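You operate a simulated robot arm through the tools that you are given. There is no shell and no other tool. Be economical: measure what you need, move in short steps, check, and stop when the job is done.

The job below is to be done with a simulated two-armed robot. You get a single attempt, and the scene is never put back.

## Task
Carry the orange crate with both arms and set it on the middle of the black board.

It is judged by the outcome, as a careful person would: the job done as asked, and still so three seconds after it is handed in. It fails if anything else is knocked over, pushed out of place, dropped, spilled or broken.

## Robot
Two 7-joint arms with two-finger parallel grippers on one trunk, on a base that drives. Base frame: it is fixed to the floor where the robot stands at the start and does not move with it; the origin is under the middle of the robot, x ahead of it, y to its left, z up. Readings come in m, rad, newtons and seconds.
The left shoulder is at the start at [0.07, 0.13, 1.187], the right one opposite. With the tool pointing down near the work surface each hand reaches from about 0.1 to 0.5 m from the robot's upright axis, wherever it stands, measured 20 degrees to its own side. Places, roughly: middle of the black board [0.8, -2.3, 0.8]; orange crate (35x20x9 cm) [0.5, 0.2, 0.8]. Payload 1.57 kg a hand.
Tool frame (each hand has its own): the origin (TCP) lies between the finger pads and is the grasp point; the fingertips stand 0.03 m ahead of it; z points along the fingers, y is the line along which they close. The gripper opens to 0.08 m. The fingers are 0.017 m wide and 0.012 m thick; the gripper's body (0.04 by 0.082 m) begins 0.08 m behind the TCP.
Orientation is that of the tool frame in the base frame, as a unit quaternion [x, y, z, w]. With the fingers straight down and closing along the base's y, the tool's x points along the base's -x, its y along +y and its z along -z.

## Interface
- The arms move only by the tool move_arm. It takes "left_rows", "right_rows" or both (then of equal length, played together; a hand with none holds still); each is a list of rows, each a list of 7 numbers: the shift along the tool's x, y, z in units of 150 mm (1.0 is 150 mm), then the turn, a rotation vector about the tool's x, y, z in units of 120 degrees (1.0 is 120 degrees), then the finger opening in m, from 0 to 0.08. In form: [[x, y, z, wx, wy, wz, claw], ...]. A call has 1 to 8 rows; each row is the pose to reach, as a shift and turn from the pose commanded when the call began, along the tool's axes at that moment. A call with a number of a shift or a turn outside -1 to 1 is refused whole. Each row takes 0.2 s and may step no farther than 0.05 m and 0.15 rad from the row before; otherwise, or with a gripper value out of range, the whole call is refused. A pose out of reach is approached as far as the arm can. The call stops where the force on the tool passes 40 N (or 10 N more than at its start, if that is more) or the arm is blocked; 0.2 s more then pass. Each finger travels about 0.108 m/s and halts on what it meets, pressing with about 31 N; the grip force reading is that of the motor and also rises with nothing between the fingers. The clock runs only during rows and for 0.2 s after the last one: add rows that repeat a pose to give the fingers time. The reply holds the time, the measured pose of the TCP, the force on the tool along the base axes, the opening and the grip force, in the units named above and with some noise, with the torque about the TCP (base axes, N m) and any sound that the robot's microphone picked up.
- Cameras (640 x 400 px; columns grow to the right, rows downward): "scene" is now at [0.118, 0.024, 1.3878]; the picture's right is [0.32, -0.95, 0.00], its down [-0.77, -0.26, -0.58] and it looks along [0.55, 0.18, -0.82] (base axes); focal length 263 px, centre (320, 200). "left" rides on the left gripper at [0.072, 0.007, -0.122] in its tool frame; the picture's right is [-0.09, 1.00, 0.00], its down [-0.84, -0.08, -0.54] and it looks along [-0.54, -0.05, 0.84] (tool axes); focal length 238 px, centre (320, 200). "right" rides on the right gripper at [0.072, -0.007, -0.122] in its tool frame; the picture's right is [0.09, 1.00, 0.00], its down [-0.84, 0.08, -0.54] and it looks along [-0.54, 0.05, 0.84] (tool axes); focal length 238 px, centre (320, 200). There is no depth. A picture from a camera that has moved, and an enlarged one, comes with that camera's place and axes in the base frame and with its lens.
- grab_frame(camera): a new picture of that camera. The clock stands still meanwhile.
- lift_body(by): slides the trunk up (or, below 0, down) by that many m; the arms and the scene camera ride with it, the base frame stays. It gives what a move gives, with no picture.
- steer(legs): drives the robot by 1 to 6 legs, each [ahead, left, turn to the left] in m, m and rad, along the robot's own axes; the way and the turn of a leg run together, so that a leg with both is an arc; at most 1.5 m and 3.142 rad a leg. The arms and the cameras ride along, it lands a little off, and it stops where it bumps. It gives what a move gives.
- pan_tilt(pan, tilt): turns the head with the scene camera to pan (to the left, within 1.501 rad either way) and tilt (down, from -0.506 to 1.204), counted from straight ahead of the robot. It gives what a move gives.
- zoom(camera, box): a new picture of the part [left, top, right, bottom] of that camera's present view, enlarged. The clock stands still meanwhile.
- sign_off(): hands the job in; it is judged then, once.

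Go step by step. Nothing tells you exact positions but the pictures and the camera data: compare them with the known pose of the tool, close in by small moves and look again before you grip or let go. The budget is 120 turns and 108 pictures, counting those below and the enlarged ones. Unless the task says otherwise, let go and move clear before handing in, and close with one line.

The tools are called after "Call:" by a JSON object that holds its "op" and its "data". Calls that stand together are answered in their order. move_arm: Moves the arms, as the interface text tells. Its arguments: {"type":"object","properties":{"left_rows":{"type":"array"},"right_rows":{"type":"array"}},"required":[]} The other tools are called the same way: lift_body (by) slides the trunk up or down; steer (legs) drives the base; pan_tilt (pan, tilt) turns the head that bears the scene camera; grab_frame (camera) takes a picture; zoom (camera, box) takes an enlarged picture of a part of a camera's view; sign_off () hands the job in.

At the start:

```text
clock: 0.0
left_tcp_pos: [0.3168, 0.2568, 1.1008]
left_tcp_rot: [-0.001, 1.0, 0.0, 0.001]
left_ft_force: [-0.2, 0.5, -0.3]
left_moment: [-0.02, -0.02, 0.0]
left_finger_gap: 0.0802
left_grasp_force: 0.1
right_tcp_pos: [0.3778, -0.0172, 1.1013]
right_tcp_rot: [0.0, 1.0, 0.0, 0.001]
right_ft_force: [-1.1, -0.8, 0.2]
right_moment: [0.01, -0.03, 0.0]
right_finger_gap: 0.0804
right_grasp_force: 0.0
trunk travel left (down, up): [-0.825, 0.115]
robot x, y, heading: [0.0025, 0.0031, 0.003]
head pan, tilt: [0.325, 0.956]
```

scene: 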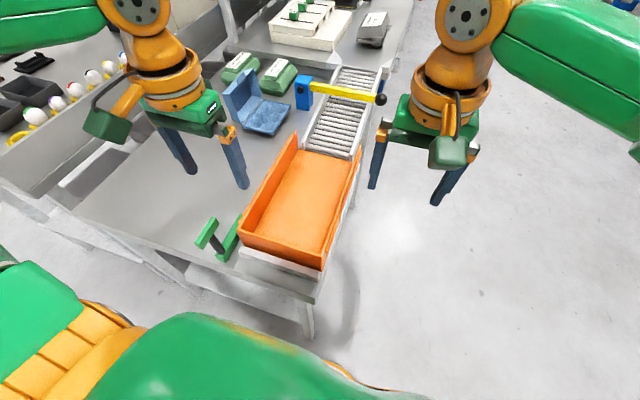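
right: 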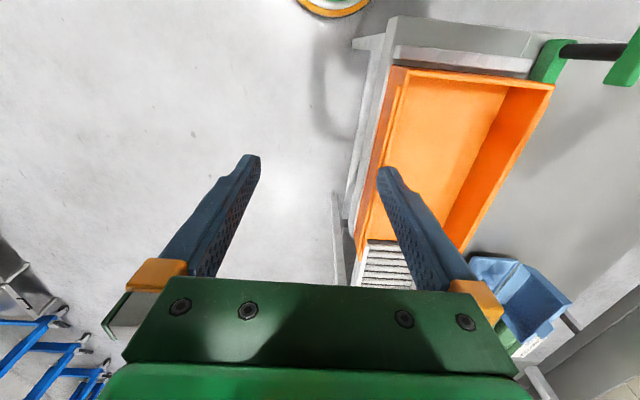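
left: 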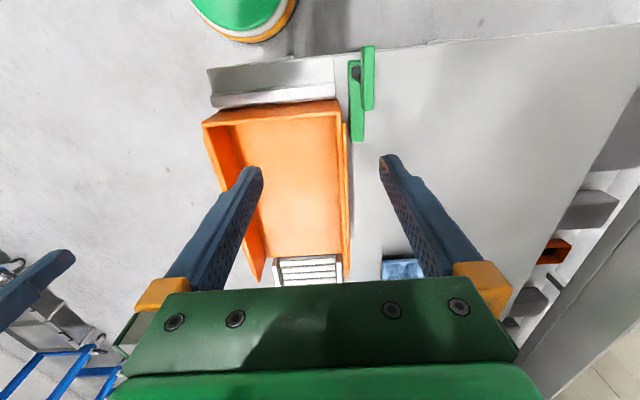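

I see the orange crate in front of the table edge, its long side along x, at about x 0.30–0.64 and y 0.08–0.27. I'll look closer at it, then look toward the board.

Call:
{"op": "zoom", "data": {"camera": "scene", "box": [180, 40, 420, 340]}}

Call:
{"op": "pan_tilt", "data": {"pan": -1.2, "tilt": 0.5}}

Call:
{"op": "grab_frame", "data": {"camera": "scene"}}

```text
1.33 times, centred on (300, 190) of scene
camera zoom: at [0.118, 0.024, 1.3878], right [0.32, -0.95, 0.0], down [-0.77, -0.26, -0.58], along [0.55, 0.18, -0.82], focal length 350 px, centre (347, 213)
```

zoom: 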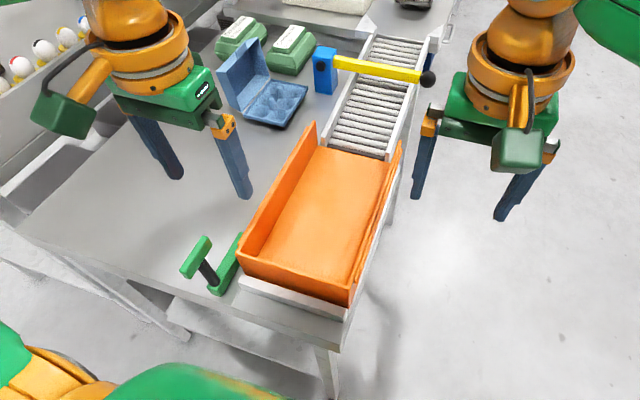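

```text
clock: 1.6
left_tcp_pos: [0.317, 0.2556, 1.1002]
left_tcp_rot: [-0.001, 1.0, 0.0, 0.001]
left_ft_force: [0.7, -0.3, 0.0]
left_moment: [-0.02, 0.01, -0.03]
left_finger_gap: 0.0802
left_grasp_force: 0.1
right_tcp_pos: [0.3778, -0.0187, 1.0995]
right_tcp_rot: [0.0, 1.0, -0.001, 0.001]
right_ft_force: [-0.8, -0.1, -0.1]
right_moment: [0.01, -0.06, 0.01]
right_finger_gap: 0.0797
right_grasp_force: 0.0
trunk travel left (down, up): [-0.825, 0.115]
robot x, y, heading: [0.0043, -0.0019, -0.002]
head pan, tilt: [-1.201, 0.499]
```

```text
103 pictures are left
camera scene: at [0.0825, -0.0839, 1.4258], right [-0.93, -0.36, 0.0], down [-0.17, 0.45, -0.88], along [0.32, -0.82, -0.48], focal length 263 px, centre (320, 200)
```

scene: 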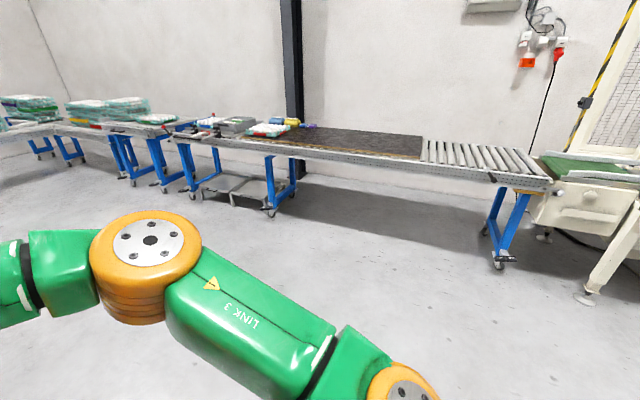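

The black board lies on a table by the far wall, across clear floor. I'll zoom on it.

Call:
{"op": "zoom", "data": {"camera": "scene", "box": [180, 80, 500, 240]}}

Call:
{"op": "pan_tilt", "data": {"pan": 0.3, "tilt": 1.2}}

Call:
{"op": "grab_frame", "data": {"camera": "scene"}}

```text
2.00 times, centred on (340, 160) of scene
camera zoom: at [0.0825, -0.0839, 1.4258], right [-0.93, -0.36, 0.0], down [-0.17, 0.45, -0.88], along [0.32, -0.82, -0.48], focal length 526 px, centre (280, 280)
```

zoom: 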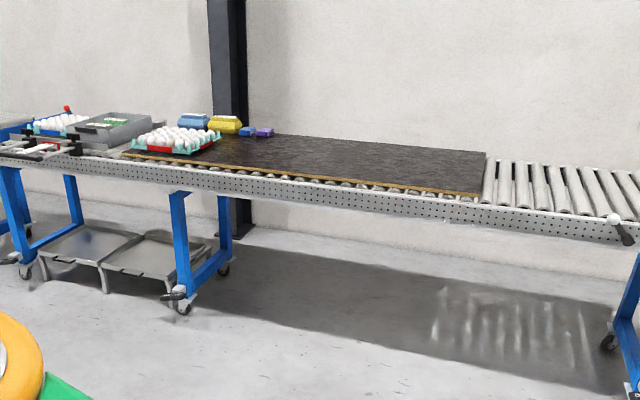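

```text
clock: 3.2
left_tcp_pos: [0.3182, 0.2565, 1.1011]
left_tcp_rot: [-0.001, 1.0, 0.0, 0.001]
left_ft_force: [-0.1, 0.3, -0.1]
left_moment: [-0.02, 0.01, 0.01]
left_finger_gap: 0.0797
left_grasp_force: 0.0
right_tcp_pos: [0.3773, -0.0188, 1.1011]
right_tcp_rot: [0.0, 1.0, 0.0, 0.0]
right_ft_force: [0.4, -0.5, -0.4]
right_moment: [0.01, 0.03, 0.01]
right_finger_gap: 0.08
right_grasp_force: 0.1
trunk travel left (down, up): [-0.825, 0.115]
robot x, y, heading: [-0.0003, 0.001, 0.001]
head pan, tilt: [0.3, 1.201]
```

```text
101 pictures are left
camera scene: at [0.103, 0.0174, 1.3721], right [0.3, -0.96, 0.0], down [-0.89, -0.28, -0.36], along [0.35, 0.11, -0.93], focal length 263 px, centre (320, 200)
```

scene: 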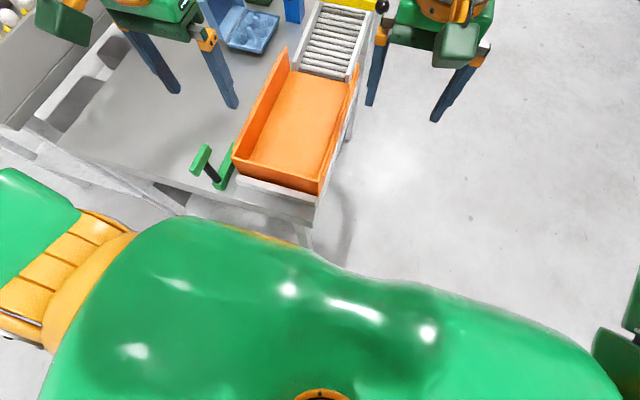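

The crate has open space above and its long walls run along x, so each hand can straddle one long wall. I'll pitch both hands forward about 40° for more reach and hover over the two walls.

Call:
{"op": "move_arm", "data": {"left_rows": [[-0.177, 0.017, 0.133, 0, -0.067, 0, 0.08], [-0.355, 0.035, 0.267, 0, -0.134, 0, 0.08], [-0.532, 0.052, 0.4, 0, -0.2, 0, 0.08], [-0.71, 0.07, 0.533, 0, -0.267, 0, 0.08], [-0.887, 0.087, 0.667, 0, -0.334, 0, 0.08], [-0.887, 0.087, 0.667, 0, -0.334, 0, 0.08]], "right_rows": [[-0.096, 0.131, 0.133, 0, -0.067, 0, 0.08], [-0.192, 0.261, 0.267, 0, -0.134, 0, 0.08], [-0.288, 0.392, 0.4, 0, -0.2, 0, 0.08], [-0.384, 0.522, 0.533, 0, -0.267, 0, 0.08], [-0.48, 0.653, 0.667, 0, -0.334, 0, 0.08], [-0.48, 0.653, 0.667, 0, -0.334, 0, 0.08]]}}

Call:
{"op": "pan_tilt", "data": {"pan": 0.3, "tilt": 0.95}}

Call:
{"op": "grab_frame", "data": {"camera": "scene"}}

Call:
{"op": "grab_frame", "data": {"camera": "left"}}

Call:
{"op": "grab_frame", "data": {"camera": "right"}}

```text
clock: 4.6
left_tcp_pos: [0.4502, 0.2691, 1.0012]
left_tcp_rot: [-0.001, 0.939, 0.0, 0.344]
left_ft_force: [0.2, 0.3, 0.3]
left_moment: [0.01, -0.02, -0.01]
left_finger_gap: 0.0801
left_grasp_force: 0.0
right_tcp_pos: [0.4511, 0.0783, 0.9998]
right_tcp_rot: [0.0, 0.939, 0.0, 0.345]
right_ft_force: [0.4, 0.4, -0.3]
right_moment: [0.01, -0.01, 0.04]
right_finger_gap: 0.0799
right_grasp_force: 0.0
trunk travel left (down, up): [-0.825, 0.115]
robot x, y, heading: [-0.0008, -0.0007, -0.003]
head pan, tilt: [0.3, 1.201]
```

```text
clock: 5.4
left_tcp_pos: [0.45, 0.269, 1.0003]
left_tcp_rot: [0.0, 0.939, 0.0, 0.344]
left_ft_force: [0.6, -0.4, -0.2]
left_moment: [0.02, 0.01, 0.05]
left_finger_gap: 0.0803
left_grasp_force: 0.0
right_tcp_pos: [0.4511, 0.0793, 1.0004]
right_tcp_rot: [0.0, 0.939, 0.001, 0.344]
right_ft_force: [0.2, -0.1, 0.0]
right_moment: [-0.02, 0.04, -0.01]
right_finger_gap: 0.0798
right_grasp_force: 0.0
trunk travel left (down, up): [-0.825, 0.115]
robot x, y, heading: [-0.0003, 0.0045, -0.001]
head pan, tilt: [0.3, 0.949]
```

```text
100 pictures are left
camera scene: at [0.1188, 0.0223, 1.3883], right [0.3, -0.96, 0.0], down [-0.78, -0.24, -0.58], along [0.56, 0.17, -0.81], focal length 263 px, centre (320, 200)
```

scene: 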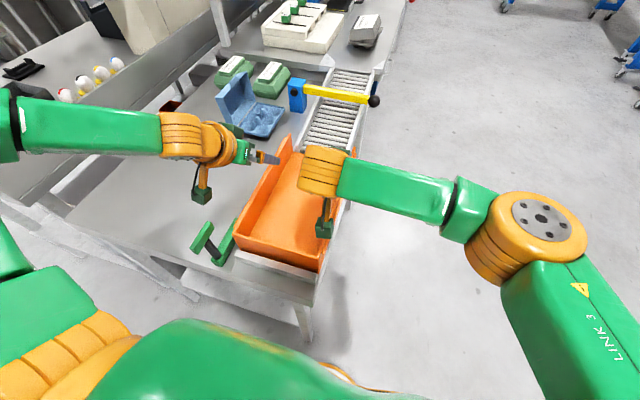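

```text
99 pictures are left
camera left: at [0.3166, 0.2764, 1.0478], right [0.07, 1.0, 0.06], down [0.29, -0.08, 0.95], along [0.95, -0.05, -0.29], focal length 238 px, centre (320, 200)
```

left: 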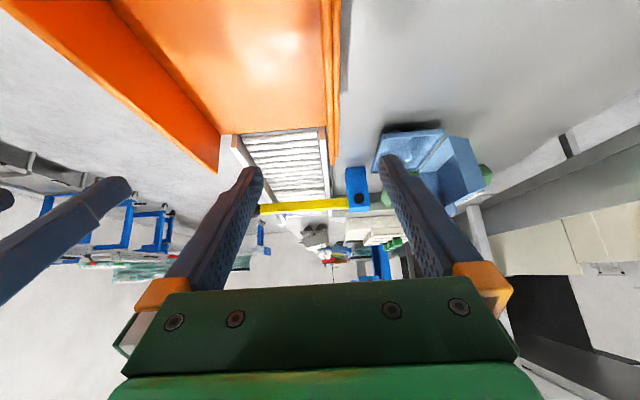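

```text
98 pictures are left
camera right: at [0.3151, 0.071, 1.0475], right [-0.07, 1.0, -0.06], down [0.29, 0.08, 0.95], along [0.95, 0.05, -0.29], focal length 238 px, centre (320, 200)
```

right: 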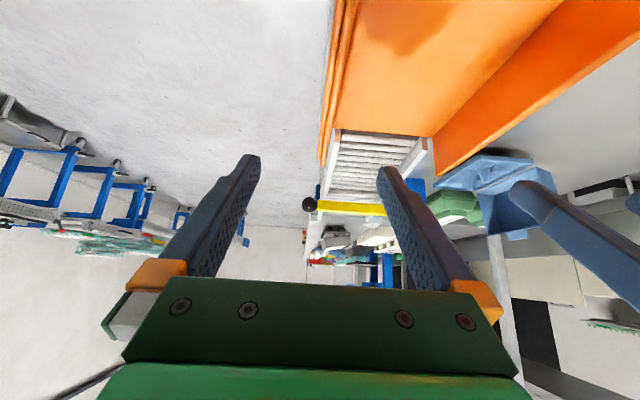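

The walls lie at about y = 0.283 (left) and y = 0.086 (right), with the rim near z = 0.89. I'll come down to just above the rim, centred on the walls, and check.

Call:
{"op": "move_arm", "data": {"left_rows": [[0.1, 0.04, 0.221, 0, 0, 0, 0.08], [0.2, 0.08, 0.442, 0, 0, 0, 0.08], [0.2, 0.08, 0.442, 0, 0, 0, 0.08]], "right_rows": [[0.1, 0.02, 0.221, 0, 0, 0, 0.08], [0.2, 0.04, 0.442, 0, 0, 0, 0.08], [0.2, 0.04, 0.442, 0, 0, 0, 0.08]]}}

Call:
{"op": "grab_frame", "data": {"camera": "left"}}

Call:
{"op": "grab_frame", "data": {"camera": "right"}}

Call:
{"op": "zoom", "data": {"camera": "scene", "box": [180, 100, 400, 300]}}

```text
clock: 6.2
left_tcp_pos: [0.4694, 0.28, 0.932]
left_tcp_rot: [-0.001, 0.939, 0.001, 0.344]
left_ft_force: [0.3, -0.5, -0.4]
left_moment: [0.0, 0.0, -0.01]
left_finger_gap: 0.08
left_grasp_force: 0.0
right_tcp_pos: [0.4698, 0.0857, 0.9317]
right_tcp_rot: [-0.001, 0.939, 0.001, 0.343]
right_ft_force: [0.1, 0.3, -0.1]
right_moment: [-0.02, 0.01, 0.01]
right_finger_gap: 0.0798
right_grasp_force: 0.0
trunk travel left (down, up): [-0.825, 0.115]
robot x, y, heading: [0.001, -0.0016, -0.001]
head pan, tilt: [0.3, 0.949]
```

```text
97 pictures are left
camera left: at [0.3362, 0.2873, 0.9776], right [0.07, 1.0, 0.06], down [0.29, -0.08, 0.95], along [0.95, -0.05, -0.29], focal length 238 px, centre (320, 200)
```

left: 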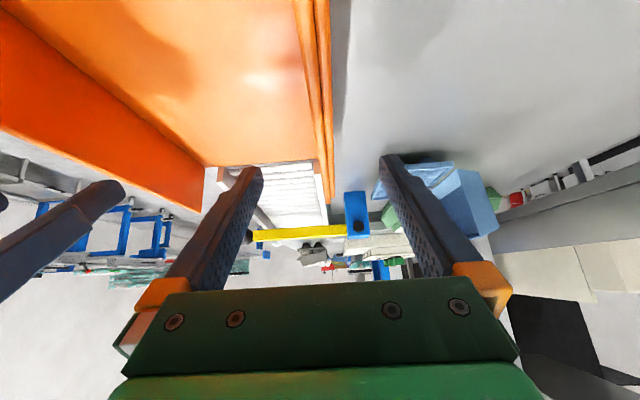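

```text
96 pictures are left
camera right: at [0.3347, 0.0777, 0.9794], right [-0.07, 1.0, -0.06], down [0.29, 0.08, 0.95], along [0.95, 0.05, -0.29], focal length 238 px, centre (320, 200)
```

right: 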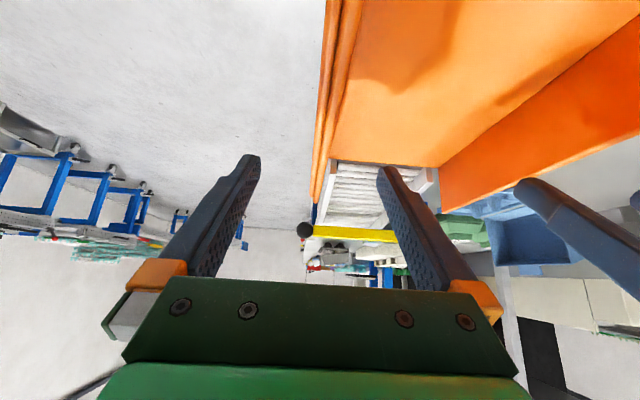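

```text
2.00 times, centred on (290, 200) of scene
camera zoom: at [0.1179, 0.022, 1.3884], right [0.3, -0.96, 0.0], down [-0.78, -0.24, -0.58], along [0.56, 0.17, -0.81], focal length 526 px, centre (380, 200)
```

zoom: 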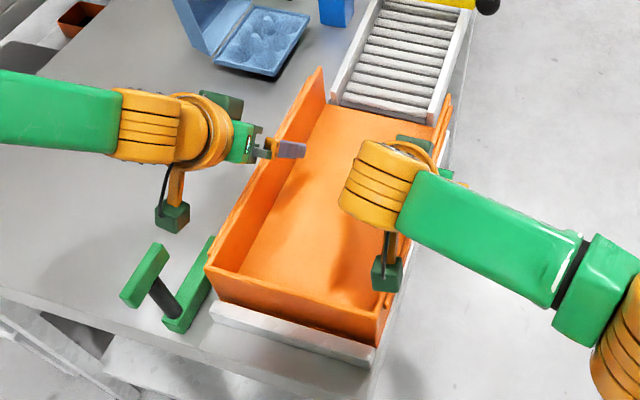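

Both walls sit between the open fingers, the left one about 4 mm further left. I'll go down straddling the walls.

Call:
{"op": "move_arm", "data": {"left_rows": [[0.09, 0.027, 0.107, 0, 0, 0, 0.08], [0.181, 0.027, 0.213, 0, 0, 0, 0.08], [0.271, 0.027, 0.32, 0, 0, 0, 0.08], [0.271, 0.027, 0.32, 0, 0, 0, 0.08]], "right_rows": [[0.09, 0, 0.107, 0, 0, 0, 0.08], [0.181, 0, 0.213, 0, 0, 0, 0.08], [0.271, 0, 0.32, 0, 0, 0, 0.08], [0.271, 0, 0.32, 0, 0, 0, 0.08]]}}

Call:
{"op": "grab_frame", "data": {"camera": "left"}}

Call:
{"op": "grab_frame", "data": {"camera": "right"}}

```text
clock: 7.1
left_tcp_pos: [0.4687, 0.2896, 0.8981]
left_tcp_rot: [0.006, 0.936, 0.007, 0.351]
left_ft_force: [8.9, -5.2, 11.4]
left_moment: [0.39, 2.08, 0.6]
left_finger_gap: 0.0799
left_grasp_force: 0.1
left hand out of reach, approached as far as the arm can: row 2, 3, 4
right_tcp_pos: [0.47, 0.0826, 0.8673]
right_tcp_rot: [0.003, 0.939, 0.002, 0.343]
right_ft_force: [0.1, 0.6, -0.9]
right_moment: [-0.01, -0.02, -0.01]
right_finger_gap: 0.0801
right_grasp_force: 0.1
trunk travel left (down, up): [-0.825, 0.115]
robot x, y, heading: [0.0003, 0.0012, -0.006]
head pan, tilt: [0.3, 0.949]
stopped in row 4 (left hand): the force on the tool passed its limit at 54 N (the readings are from after the stop); the commanded pose is now the measured one
```

```text
94 pictures are left
camera left: at [0.3328, 0.2964, 0.9423], right [0.08, 0.99, 0.08], down [0.27, -0.1, 0.96], along [0.96, -0.05, -0.28], focal length 238 px, centre (320, 200)
```

left: 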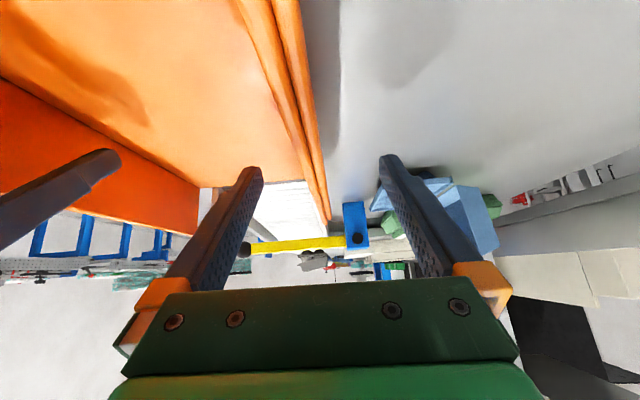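

```text
93 pictures are left
camera right: at [0.335, 0.0749, 0.9162], right [-0.07, 1.0, -0.06], down [0.29, 0.07, 0.95], along [0.95, 0.05, -0.29], focal length 238 px, centre (320, 200)
```

right: 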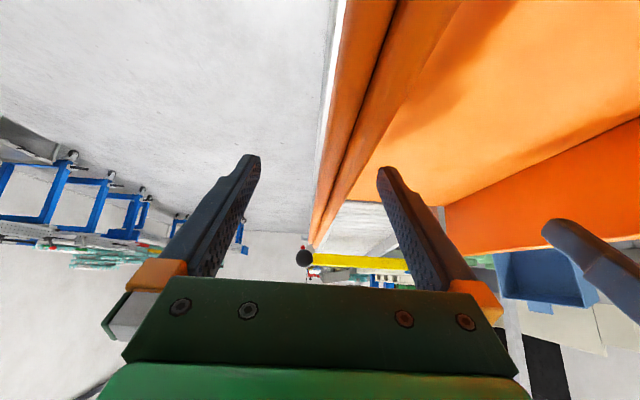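

The left hand was stopped short and touched something, probably with its camera mount near the green clamp. I'll raise the left hand a bit first and look.

Call:
{"op": "zoom", "data": {"camera": "scene", "box": [160, 100, 360, 300]}}

Call:
{"op": "move_arm", "data": {"left_rows": [[-0.1, 0, -0.12, 0, 0, 0, 0.08], [-0.2, 0, -0.24, 0, 0, 0, 0.08], [-0.2, 0, -0.24, 0, 0, 0, 0.08]]}}

Call:
{"op": "zoom", "data": {"camera": "scene", "box": [160, 100, 360, 300]}}

```text
2.00 times, centred on (260, 200) of scene
camera zoom: at [0.1203, 0.0185, 1.3884], right [0.29, -0.96, 0.0], down [-0.78, -0.24, -0.58], along [0.56, 0.17, -0.81], focal length 526 px, centre (440, 200)
```

zoom: 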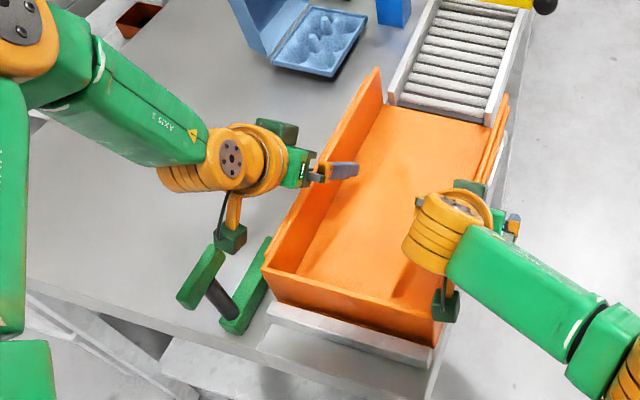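

```text
clock: 7.9
left_tcp_pos: [0.4646, 0.2913, 0.9439]
left_tcp_rot: [0.007, 0.937, 0.004, 0.349]
left_ft_force: [0.0, 1.0, -0.3]
left_moment: [-0.03, 0.0, -0.01]
left_finger_gap: 0.0799
left_grasp_force: 0.1
right_tcp_pos: [0.4689, 0.0868, 0.8684]
right_tcp_rot: [0.0, 0.939, 0.001, 0.343]
right_ft_force: [0.1, 0.2, 0.3]
right_moment: [0.03, 0.01, 0.04]
right_finger_gap: 0.08
right_grasp_force: 0.2
trunk travel left (down, up): [-0.825, 0.115]
robot x, y, heading: [0.0037, 0.0025, 0.001]
head pan, tilt: [0.3, 0.949]
```

```text
2.00 times, centred on (260, 200) of scene
camera zoom: at [0.1196, 0.0227, 1.3882], right [0.29, -0.96, 0.0], down [-0.78, -0.24, -0.58], along [0.56, 0.17, -0.81], focal length 526 px, centre (440, 200)
```

zoom: 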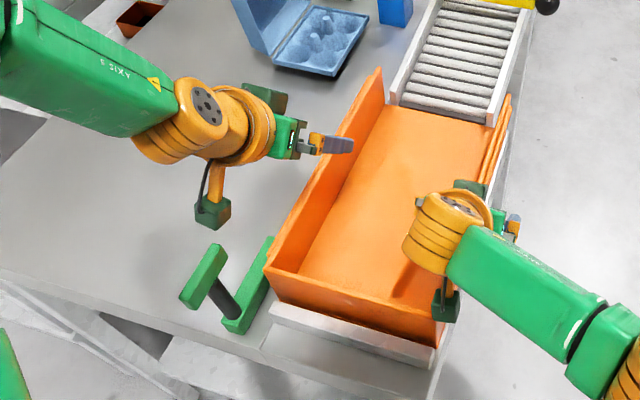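

The left hand's camera mount had touched the top of the clamp handle; nothing has moved. I'll pitch the left hand less (about 0.4 rad) and shift it slightly ahead so that its mount clears the clamp.

Call:
{"op": "move_arm", "data": {"left_rows": [[-0.034, -0.016, 0.03, 0, 0.05, -0.002, 0.08], [-0.068, -0.033, 0.06, 0, 0.1, -0.005, 0.08], [-0.103, -0.049, 0.089, 0.001, 0.1495, -0.0076, 0.08], [-0.103, -0.049, 0.089, 0.001, 0.1495, -0.0076, 0.08]]}}

Call:
{"op": "grab_frame", "data": {"camera": "left"}}

Call:
{"op": "zoom", "data": {"camera": "scene", "box": [160, 100, 360, 300]}}

```text
clock: 8.9
left_tcp_pos: [0.4895, 0.3091, 0.9484]
left_tcp_rot: [-0.014, 0.957, 0.059, 0.282]
left_ft_force: [0.3, 0.3, 0.1]
left_moment: [0.03, 0.02, -0.01]
left_finger_gap: 0.0802
left_grasp_force: 0.1
left hand out of reach, approached as far as the arm can: row 2, 3
right_tcp_pos: [0.469, 0.0845, 0.8676]
right_tcp_rot: [0.0, 0.939, -0.001, 0.344]
right_ft_force: [-0.1, -0.1, 0.2]
right_moment: [0.02, 0.02, -0.01]
right_finger_gap: 0.0802
right_grasp_force: 0.1
trunk travel left (down, up): [-0.825, 0.115]
robot x, y, heading: [-0.0015, 0.0007, -0.005]
head pan, tilt: [0.3, 0.949]
```

```text
90 pictures are left
camera left: at [0.3619, 0.3009, 1.0116], right [0.02, 0.99, 0.15], down [0.42, -0.15, 0.9], along [0.91, 0.05, -0.41], focal length 238 px, centre (320, 200)
```

left: 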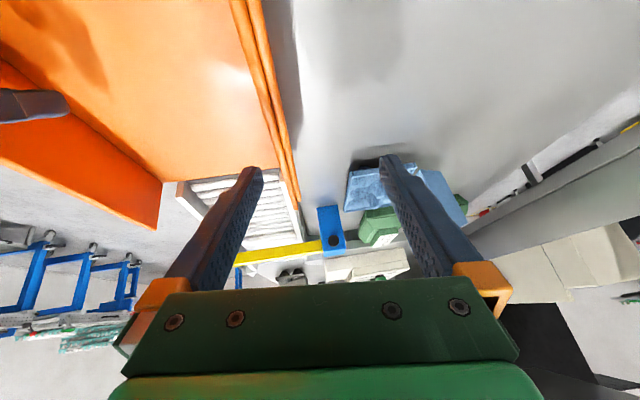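

```text
2.00 times, centred on (260, 200) of scene
camera zoom: at [0.1191, 0.022, 1.3883], right [0.29, -0.96, 0.0], down [-0.78, -0.24, -0.58], along [0.56, 0.17, -0.81], focal length 526 px, centre (440, 200)
```

zoom: 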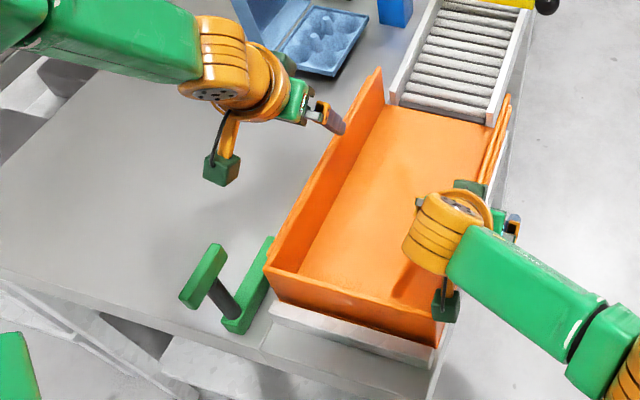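

The left arm is running into joint limits because the crate sits off to the left of the robot. I'll raise and tuck both hands, then drive the base left to face the crate squarely.

Call:
{"op": "move_arm", "data": {"left_rows": [[0.023, -0.137, -0.165, 0.01, 0.014, 0, 0.08], [0.046, -0.273, -0.33, 0.019, 0.027, 0.001, 0.08], [0.069, -0.41, -0.495, 0.029, 0.041, 0.001, 0.08], [0.091, -0.547, -0.66, 0.039, 0.055, 0.001, 0.08], [0.114, -0.683, -0.825, 0.048, 0.068, 0.002, 0.08], [0.137, -0.82, -0.99, 0.058, 0.082, 0.002, 0.08]], "right_rows": [[-0.194, 0, -0.229, 0, 0, 0, 0.08], [-0.388, 0, -0.458, 0, 0, 0, 0.08], [-0.378, -0.225, -0.575, 0, 0, 0, 0.08], [-0.368, -0.45, -0.692, 0, 0, 0, 0.08], [-0.358, -0.675, -0.81, 0, 0, 0, 0.08], [-0.348, -0.9, -0.927, 0, 0, 0, 0.08]]}}

Call:
{"op": "grab_frame", "data": {"camera": "scene"}}

Call:
{"op": "grab_frame", "data": {"camera": "right"}}

```text
clock: 10.3
left_tcp_pos: [0.4051, 0.1587, 1.0712]
left_tcp_rot: [0.013, 0.992, -0.057, 0.116]
left_ft_force: [0.4, 0.0, -0.8]
left_moment: [0.0, -0.01, -0.01]
left_finger_gap: 0.08
left_grasp_force: 0.1
right_tcp_pos: [0.4177, -0.0499, 1.0099]
right_tcp_rot: [0.0, 0.939, 0.0, 0.344]
right_ft_force: [-0.4, -0.7, -0.5]
right_moment: [0.02, -0.03, 0.05]
right_finger_gap: 0.0801
right_grasp_force: 0.1
trunk travel left (down, up): [-0.825, 0.115]
robot x, y, heading: [0.0004, 0.0018, 0.001]
head pan, tilt: [0.3, 0.949]
```

```text
88 pictures are left
camera scene: at [0.1177, 0.0207, 1.3885], right [0.29, -0.96, 0.0], down [-0.78, -0.24, -0.58], along [0.56, 0.17, -0.81], focal length 263 px, centre (320, 200)
```

scene: 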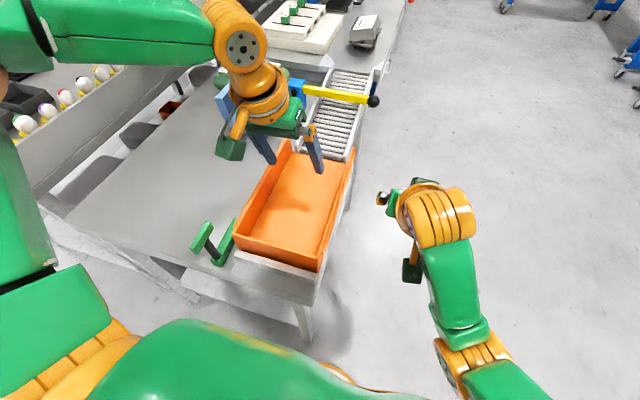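

```text
87 pictures are left
camera right: at [0.2819, -0.0575, 1.0569], right [-0.07, 1.0, -0.06], down [0.29, 0.08, 0.95], along [0.95, 0.05, -0.29], focal length 238 px, centre (320, 200)
```

right: 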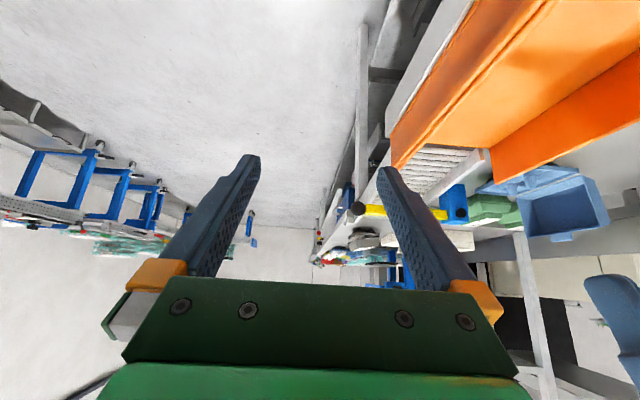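

The way is open enough; I'll back off slightly and drive left in two short legs, then look.

Call:
{"op": "steer", "data": {"legs": [[-0.03, 0, 0], [0, 0.09, 0]]}}

Call:
{"op": "pan_tilt", "data": {"pan": 0.7, "tilt": 0.8}}

Call:
{"op": "grab_frame", "data": {"camera": "scene"}}

```text
clock: 11.8
left_tcp_pos: [0.38, 0.2446, 1.0709]
left_tcp_rot: [0.014, 0.992, -0.055, 0.114]
left_ft_force: [-0.2, 0.7, -0.7]
left_moment: [-0.02, 0.02, 0.0]
left_finger_gap: 0.08
left_grasp_force: 0.0
right_tcp_pos: [0.389, 0.0361, 1.0094]
right_tcp_rot: [0.002, 0.939, 0.001, 0.343]
right_ft_force: [0.0, -0.8, 0.4]
right_moment: [0.01, 0.0, 0.04]
right_finger_gap: 0.0799
right_grasp_force: 0.0
trunk travel left (down, up): [-0.825, 0.115]
robot x, y, heading: [-0.03, 0.0884, -0.004]
head pan, tilt: [0.3, 0.949]
```

```text
clock: 12.7
left_tcp_pos: [0.3788, 0.2482, 1.0696]
left_tcp_rot: [0.013, 0.992, -0.056, 0.114]
left_ft_force: [0.0, -0.5, 0.2]
left_moment: [0.0, 0.05, 0.03]
left_finger_gap: 0.0801
left_grasp_force: 0.0
right_tcp_pos: [0.3891, 0.0393, 1.009]
right_tcp_rot: [0.002, 0.939, 0.0, 0.344]
right_ft_force: [-0.5, 0.6, -0.4]
right_moment: [-0.01, 0.01, 0.02]
right_finger_gap: 0.0801
right_grasp_force: 0.2
trunk travel left (down, up): [-0.825, 0.115]
robot x, y, heading: [-0.0283, 0.0908, -0.004]
head pan, tilt: [0.7, 0.799]
```

```text
86 pictures are left
camera scene: at [0.0819, 0.142, 1.3998], right [0.64, -0.77, 0.0], down [-0.55, -0.46, -0.7], along [0.54, 0.45, -0.72], focal length 263 px, centre (320, 200)
```

scene: 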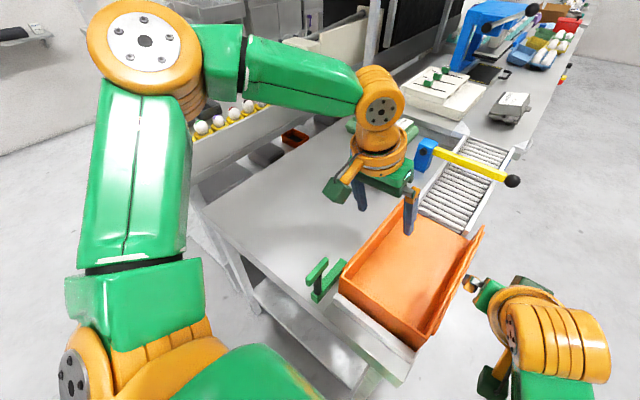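

The left elbow is clear above the table, so I'll drive the remaining 9 cm left, then restore the forward distance.

Call:
{"op": "steer", "data": {"legs": [[0, 0.09, 0]]}}

Call:
{"op": "pan_tilt", "data": {"pan": 0.0, "tilt": 1.0}}

Call:
{"op": "grab_frame", "data": {"camera": "scene"}}

```text
clock: 13.8
left_tcp_pos: [0.3794, 0.3325, 1.0713]
left_tcp_rot: [0.013, 0.992, -0.054, 0.114]
left_ft_force: [0.0, -0.6, -0.8]
left_moment: [0.0, 0.01, 0.02]
left_finger_gap: 0.0801
left_grasp_force: 0.0
right_tcp_pos: [0.3893, 0.1245, 1.0089]
right_tcp_rot: [0.003, 0.939, 0.001, 0.343]
right_ft_force: [-0.4, -0.2, 0.7]
right_moment: [0.02, -0.02, -0.04]
right_finger_gap: 0.0799
right_grasp_force: 0.2
trunk travel left (down, up): [-0.825, 0.115]
robot x, y, heading: [-0.0311, 0.1757, -0.003]
head pan, tilt: [0.7, 0.799]
```

```text
clock: 14.8
left_tcp_pos: [0.3792, 0.3356, 1.0711]
left_tcp_rot: [0.014, 0.992, -0.057, 0.115]
left_ft_force: [-0.3, -0.2, 0.4]
left_moment: [0.0, 0.02, 0.04]
left_finger_gap: 0.0799
left_grasp_force: 0.0
right_tcp_pos: [0.3899, 0.1276, 1.0097]
right_tcp_rot: [0.002, 0.939, -0.001, 0.344]
right_ft_force: [0.3, -0.1, -0.1]
right_moment: [-0.02, -0.03, -0.01]
right_finger_gap: 0.0801
right_grasp_force: 0.1
trunk travel left (down, up): [-0.825, 0.115]
robot x, y, heading: [-0.0276, 0.1771, -0.006]
head pan, tilt: [0.0, 1.0]
```

```text
85 pictures are left
camera scene: at [0.0902, 0.1777, 1.3847], right [0.0, -1.0, 0.0], down [-0.84, 0.0, -0.54], along [0.54, 0.0, -0.84], focal length 263 px, centre (320, 200)
```

scene: 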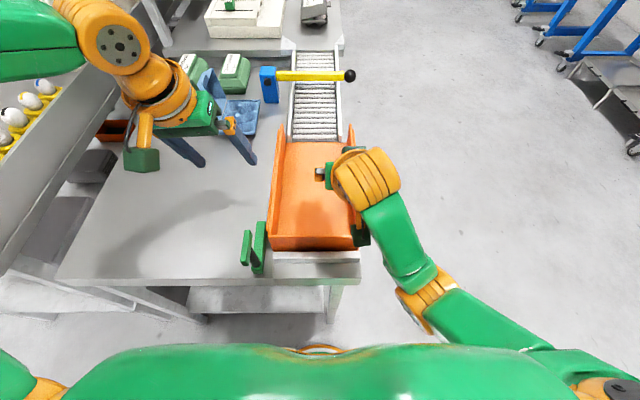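

The robot now faces the crate squarely, with room between its base and the table leg. I'll move ahead 5 cm, then set both hands above the walls.

Call:
{"op": "steer", "data": {"legs": [[0.05, 0, 0]]}}

Call:
{"op": "grab_frame", "data": {"camera": "scene"}}

```text
clock: 15.8
left_tcp_pos: [0.4226, 0.3357, 1.0731]
left_tcp_rot: [0.013, 0.991, -0.057, 0.118]
left_ft_force: [-0.5, -0.6, 0.0]
left_moment: [-0.02, -0.05, 0.03]
left_finger_gap: 0.0798
left_grasp_force: 0.1
right_tcp_pos: [0.4333, 0.1282, 1.0119]
right_tcp_rot: [0.002, 0.938, -0.001, 0.346]
right_ft_force: [-1.1, 0.8, 0.9]
right_moment: [0.01, -0.05, 0.02]
right_finger_gap: 0.0797
right_grasp_force: 0.1
trunk travel left (down, up): [-0.825, 0.115]
robot x, y, heading: [0.0202, 0.1772, -0.008]
head pan, tilt: [0.0, 1.0]
```

```text
84 pictures are left
camera scene: at [0.1317, 0.178, 1.3855], right [0.0, -1.0, 0.0], down [-0.84, 0.0, -0.55], along [0.55, 0.0, -0.84], focal length 263 px, centre (320, 200)
```

scene: 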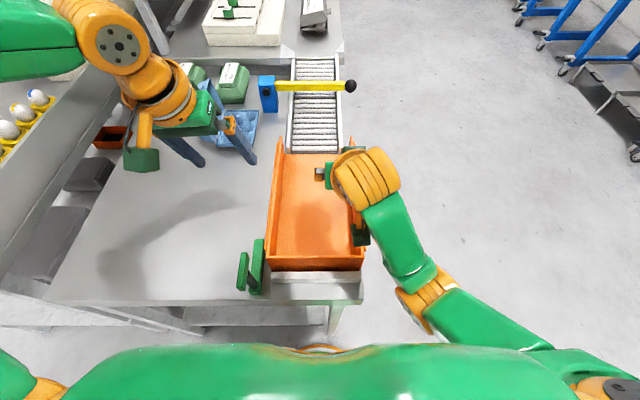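

I'll bring both hands to hover just above the two walls, the left pitched about 0.4 rad.

Call:
{"op": "move_arm", "data": {"left_rows": [[-0.023, -0.063, 0.2, -0.014, -0.02, 0, 0.08], [-0.045, -0.127, 0.405, -0.028, -0.039, -0.001, 0.08], [-0.068, -0.19, 0.608, -0.042, -0.059, -0.001, 0.08], [-0.09, -0.253, 0.81, -0.056, -0.078, -0.001, 0.08], [-0.09, -0.253, 0.81, -0.056, -0.078, -0.001, 0.08]], "right_rows": [[0.016, -0.07, 0.096, 0, 0, 0, 0.08], [0.033, -0.14, 0.192, 0, 0, 0, 0.08], [0.049, -0.21, 0.287, 0, 0, 0, 0.08], [0.065, -0.28, 0.383, 0, 0, 0, 0.08], [0.065, -0.28, 0.383, 0, 0, 0, 0.08]]}}

Call:
{"op": "grab_frame", "data": {"camera": "scene"}}

Call:
{"op": "grab_frame", "data": {"camera": "left"}}

```text
clock: 16.9
left_tcp_pos: [0.4525, 0.3071, 0.9727]
left_tcp_rot: [0.001, 0.98, -0.001, 0.197]
left_ft_force: [0.1, -0.4, -0.8]
left_moment: [0.02, -0.02, -0.01]
left_finger_gap: 0.0801
left_grasp_force: 0.0
left hand out of reach, approached as far as the arm can: row 3, 4, 5
right_tcp_pos: [0.4686, 0.0869, 0.9579]
right_tcp_rot: [0.001, 0.939, 0.0, 0.344]
right_ft_force: [0.5, -0.7, 0.2]
right_moment: [0.0, -0.02, -0.05]
right_finger_gap: 0.0798
right_grasp_force: 0.0
trunk travel left (down, up): [-0.825, 0.115]
robot x, y, heading: [0.0215, 0.1768, -0.003]
head pan, tilt: [0.0, 1.0]
```

```text
83 pictures are left
camera scene: at [0.1393, 0.178, 1.3848], right [0.0, -1.0, 0.0], down [-0.84, 0.0, -0.54], along [0.54, 0.0, -0.84], focal length 263 px, centre (320, 200)
```

scene: 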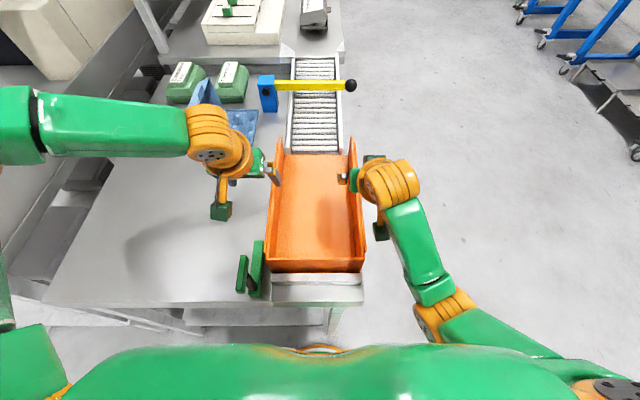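

```text
82 pictures are left
camera left: at [0.339, 0.315, 1.0581], right [0.09, 1.0, 0.04], down [0.56, -0.08, 0.82], along [0.82, -0.05, -0.57], focal length 238 px, centre (320, 200)
```

left: 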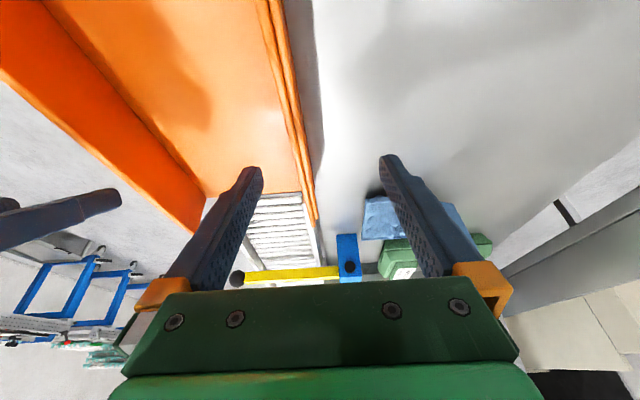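

The left arm's elbow has drifted into an awkward pose. I'll swing the left hand up and across to the right to bring its elbow in, with the right hand moved aside.

Call:
{"op": "move_arm", "data": {"left_rows": [[0, 0, -0.2, -0.0, -0.024, 0, 0.08], [0, -0.2, -0.4, 0, -0.048, 0, 0.08], [0, -0.4, -0.6, 0, -0.072, 0, 0.08], [0, -0.6, -0.704, 0, -0.096, 0, 0.08], [0, -0.8, -0.704, 0, -0.12, 0, 0.08], [0, -1.0, -0.704, 0, -0.143, 0, 0.08]], "right_rows": [[-0.08, -0.2, -0.2, 0, 0, 0, 0.08], [-0.16, -0.4, -0.39, 0, 0, 0, 0.08], [-0.16, -0.6, -0.39, 0, 0, 0, 0.08], [-0.16, -0.8, -0.39, 0, 0, 0, 0.08], [-0.16, -1.0, -0.39, 0, 0, 0, 0.08], [-0.16, -1.0, -0.39, 0, 0, 0, 0.08]]}}

Call:
{"op": "grab_frame", "data": {"camera": "scene"}}

```text
clock: 18.4
left_tcp_pos: [0.3928, 0.2577, 1.0822]
left_tcp_rot: [0.002, 0.94, -0.001, 0.341]
left_ft_force: [-0.1, 0.3, 0.0]
left_moment: [-0.03, -0.03, 0.0]
left_finger_gap: 0.0801
left_grasp_force: 0.1
left hand out of reach, approached as far as the arm can: row 3, 4, 5, 6
right_tcp_pos: [0.4474, -0.0649, 1.0203]
right_tcp_rot: [0.002, 0.939, -0.001, 0.344]
right_ft_force: [-0.9, 0.7, 0.6]
right_moment: [-0.01, -0.03, 0.01]
right_finger_gap: 0.0801
right_grasp_force: 0.1
trunk travel left (down, up): [-0.825, 0.115]
robot x, y, heading: [0.0226, 0.1805, -0.002]
head pan, tilt: [0.0, 1.0]
```

```text
81 pictures are left
camera scene: at [0.1392, 0.1781, 1.3848], right [0.0, -1.0, 0.0], down [-0.84, 0.0, -0.54], along [0.54, 0.0, -0.84], focal length 263 px, centre (320, 200)
```

scene: 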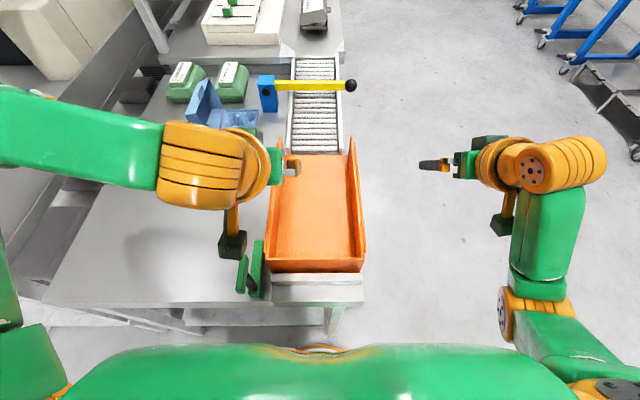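

The left arm is still folded with its elbow high. I'll raise the trunk so the hands work lower relative to the shoulders, which should let the elbow drop.

Call:
{"op": "lift_body", "data": {"by": 0.1}}

Call:
{"op": "move_arm", "data": {"left_rows": [[0, 0, 0, 0, 0, 0, 0.08], [0, 0, 0, 0, 0, 0, 0.08]]}}

Call:
{"op": "grab_frame", "data": {"camera": "scene"}}

```text
clock: 19.7
left_tcp_pos: [0.3947, 0.2572, 1.182]
left_tcp_rot: [0.002, 0.941, -0.001, 0.339]
left_ft_force: [-0.5, -0.3, -0.3]
left_moment: [0.02, 0.02, 0.01]
left_finger_gap: 0.0798
left_grasp_force: 0.1
right_tcp_pos: [0.4499, -0.0639, 1.1184]
right_tcp_rot: [0.002, 0.939, 0.0, 0.344]
right_ft_force: [1.7, -0.2, -1.2]
right_moment: [-0.01, 0.04, -0.01]
right_finger_gap: 0.08
right_grasp_force: 0.0
trunk travel left (down, up): [-0.925, 0.015]
robot x, y, heading: [0.0223, 0.1797, -0.005]
head pan, tilt: [0.0, 1.0]
```

```text
clock: 20.3
left_tcp_pos: [0.3936, 0.2572, 1.182]
left_tcp_rot: [0.002, 0.94, -0.001, 0.34]
left_ft_force: [0.5, 0.4, 0.3]
left_moment: [-0.01, 0.02, -0.01]
left_finger_gap: 0.0801
left_grasp_force: 0.0
right_tcp_pos: [0.4486, -0.0631, 1.119]
right_tcp_rot: [0.002, 0.939, -0.001, 0.343]
right_ft_force: [0.0, 0.2, -0.2]
right_moment: [-0.01, 0.02, -0.03]
right_finger_gap: 0.0801
right_grasp_force: 0.1
trunk travel left (down, up): [-0.925, 0.015]
robot x, y, heading: [0.0209, 0.1754, -0.003]
head pan, tilt: [0.0, 1.0]
```

```text
80 pictures are left
camera scene: at [0.1399, 0.1779, 1.4847], right [0.0, -1.0, 0.0], down [-0.84, 0.0, -0.54], along [0.54, 0.0, -0.84], focal length 263 px, centre (320, 200)
```

scene: 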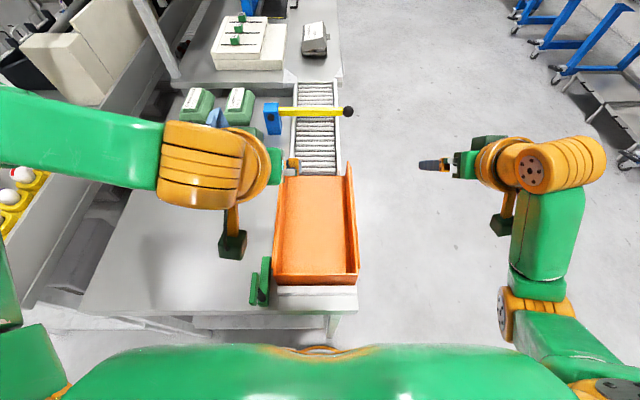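

I'll move the left hand outward and down, mirroring the right hand's pose, and look at the elbow.

Call:
{"op": "move_arm", "data": {"left_rows": [[0.046, 0.167, 0.15, 0, 0, 0, 0.08], [0.092, 0.333, 0.3, 0, 0, 0, 0.08], [0.138, 0.5, 0.45, 0, 0, 0, 0.08], [0.183, 0.667, 0.6, 0, 0, 0, 0.08], [0.229, 0.833, 0.75, 0, 0, 0, 0.08], [0.275, 1.0, 0.902, 0, 0, 0, 0.08]]}}

Call:
{"op": "pan_tilt", "data": {"pan": 0.5, "tilt": 0.8}}

Call:
{"op": "grab_frame", "data": {"camera": "scene"}}

```text
clock: 21.7
left_tcp_pos: [0.4514, 0.4108, 1.0512]
left_tcp_rot: [0.001, 0.941, -0.001, 0.34]
left_ft_force: [-0.4, 0.0, 0.0]
left_moment: [-0.01, -0.01, 0.0]
left_finger_gap: 0.0801
left_grasp_force: 0.0
right_tcp_pos: [0.4491, -0.0633, 1.1192]
right_tcp_rot: [0.002, 0.939, -0.001, 0.343]
right_ft_force: [0.0, 0.4, 0.4]
right_moment: [0.0, -0.02, 0.01]
right_finger_gap: 0.08
right_grasp_force: 0.0
trunk travel left (down, up): [-0.925, 0.015]
robot x, y, heading: [0.0207, 0.1772, -0.005]
head pan, tilt: [0.0, 1.0]
```

```text
clock: 22.6
left_tcp_pos: [0.4501, 0.4093, 1.0517]
left_tcp_rot: [0.002, 0.941, -0.001, 0.34]
left_ft_force: [-0.2, 0.4, -0.2]
left_moment: [0.03, -0.01, 0.01]
left_finger_gap: 0.0802
left_grasp_force: 0.1
right_tcp_pos: [0.4489, -0.0647, 1.1189]
right_tcp_rot: [0.002, 0.939, -0.001, 0.343]
right_ft_force: [-0.7, -0.3, -0.8]
right_moment: [0.02, 0.0, 0.0]
right_finger_gap: 0.08
right_grasp_force: 0.1
trunk travel left (down, up): [-0.925, 0.015]
robot x, y, heading: [0.0213, 0.1733, -0.003]
head pan, tilt: [0.499, 0.799]
```

```text
79 pictures are left
camera scene: at [0.1411, 0.2162, 1.4999], right [0.47, -0.88, 0.0], down [-0.63, -0.34, -0.7], along [0.61, 0.33, -0.72], focal length 263 px, centre (320, 200)
```

scene: 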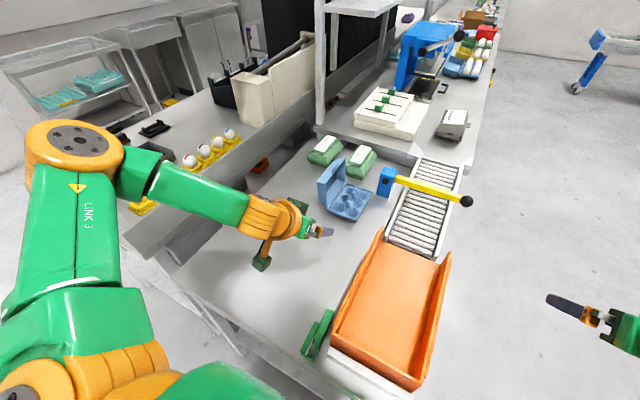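

The left hand's stuck wrist looks like a joint limit. The gripper is symmetric, so I'll turn the left hand half a turn about its finger axis; this also moves its camera mount away from the clamp.

Call:
{"op": "move_arm", "data": {"left_rows": [[0, 0, 0, 0, 0, 0.07, 0.08], [0, 0, 0, 0, 0, 0.14, 0.08], [0, 0, 0, 0, 0, 0.21, 0.08], [0, 0, 0, 0, 0, 0.28, 0.08], [0, 0, 0, 0, 0, 0.35, 0.08], [0, 0, 0, 0, 0, 0.42, 0.08], [0, 0, 0, 0, 0, 0.49, 0.08], [0, 0, 0, 0, 0, 0.56, 0.08]]}}

Call:
{"op": "grab_frame", "data": {"camera": "scene"}}

```text
clock: 24.4
left_tcp_pos: [0.45, 0.4091, 1.0511]
left_tcp_rot: [0.523, 0.782, 0.188, 0.283]
left_ft_force: [-0.6, -0.6, 1.5]
left_moment: [0.0, 0.07, 0.01]
left_finger_gap: 0.08
left_grasp_force: 0.2
right_tcp_pos: [0.4494, -0.065, 1.119]
right_tcp_rot: [0.002, 0.939, -0.002, 0.343]
right_ft_force: [-0.3, 0.0, -0.1]
right_moment: [0.02, -0.03, 0.0]
right_finger_gap: 0.08
right_grasp_force: 0.0
trunk travel left (down, up): [-0.925, 0.015]
robot x, y, heading: [0.0208, 0.1763, -0.008]
head pan, tilt: [0.499, 0.799]
```

```text
78 pictures are left
camera scene: at [0.1413, 0.2164, 1.4999], right [0.48, -0.88, 0.0], down [-0.63, -0.34, -0.7], along [0.61, 0.33, -0.72], focal length 263 px, centre (320, 200)
```

scene: 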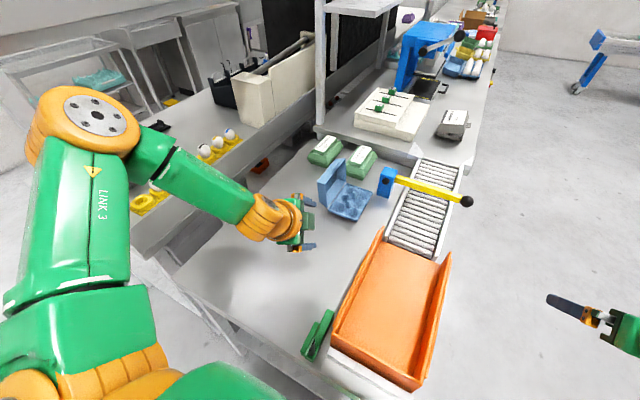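

Turning works freely. I'll continue the turn.

Call:
{"op": "move_arm", "data": {"left_rows": [[0, 0, 0, 0, 0, 0.07, 0.08], [0, 0, 0, 0, 0, 0.14, 0.08], [0, 0, 0, 0, 0, 0.21, 0.08], [0, 0, 0, 0, 0, 0.28, 0.08], [0, 0, 0, 0, 0, 0.35, 0.08], [0, 0, 0, 0, 0, 0.42, 0.08], [0, 0, 0, 0, 0, 0.49, 0.08], [0, 0, 0, 0, 0, 0.56, 0.08]]}}

Call:
{"op": "move_arm", "data": {"left_rows": [[0, 0, 0, 0, 0, 0.07, 0.08], [0, 0, 0, 0, 0, 0.14, 0.08], [0, 0, 0, 0, 0, 0.21, 0.08], [0, 0, 0, 0, 0, 0.28, 0.08], [0, 0, 0, 0, 0, 0.35, 0.08], [0, 0, 0, 0, 0, 0.38, 0.08], [0, 0, 0, 0, 0, 0.38, 0.08]]}}

Call:
{"op": "grab_frame", "data": {"camera": "scene"}}

```text
clock: 26.2
left_tcp_pos: [0.4495, 0.4066, 1.0523]
left_tcp_rot: [0.868, 0.362, 0.312, 0.132]
left_ft_force: [-0.4, -0.3, -0.6]
left_moment: [0.0, -0.01, 0.0]
left_finger_gap: 0.0801
left_grasp_force: 0.0
right_tcp_pos: [0.4492, -0.0644, 1.1197]
right_tcp_rot: [0.002, 0.94, -0.001, 0.342]
right_ft_force: [-0.4, 0.4, 0.2]
right_moment: [0.01, 0.0, 0.02]
right_finger_gap: 0.0802
right_grasp_force: 0.1
trunk travel left (down, up): [-0.925, 0.015]
robot x, y, heading: [0.0163, 0.1781, -0.002]
head pan, tilt: [0.499, 0.799]
```

```text
clock: 27.8
left_tcp_pos: [0.4508, 0.4086, 1.0509]
left_tcp_rot: [0.94, -0.003, 0.34, 0.0]
left_ft_force: [-0.1, 0.6, -0.4]
left_moment: [-0.02, 0.03, 0.02]
left_finger_gap: 0.0802
left_grasp_force: 0.1
right_tcp_pos: [0.4501, -0.064, 1.1186]
right_tcp_rot: [0.002, 0.939, -0.001, 0.343]
right_ft_force: [0.6, 0.0, -1.0]
right_moment: [0.03, 0.02, 0.01]
right_finger_gap: 0.08
right_grasp_force: 0.1
trunk travel left (down, up): [-0.925, 0.015]
robot x, y, heading: [0.0194, 0.178, -0.003]
head pan, tilt: [0.499, 0.799]
```

```text
77 pictures are left
camera scene: at [0.1413, 0.2166, 1.4999], right [0.48, -0.88, 0.0], down [-0.63, -0.34, -0.7], along [0.61, 0.33, -0.72], focal length 263 px, centre (320, 200)
```

scene: 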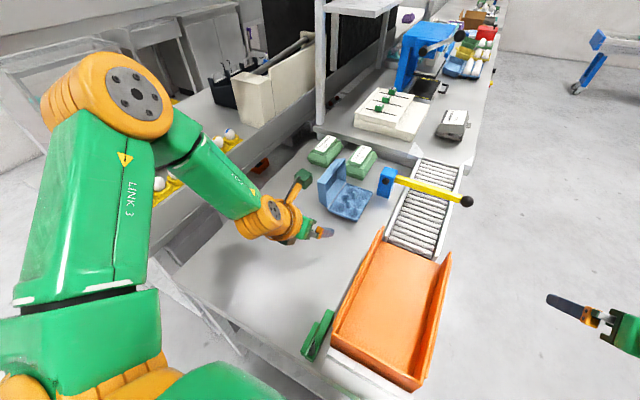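

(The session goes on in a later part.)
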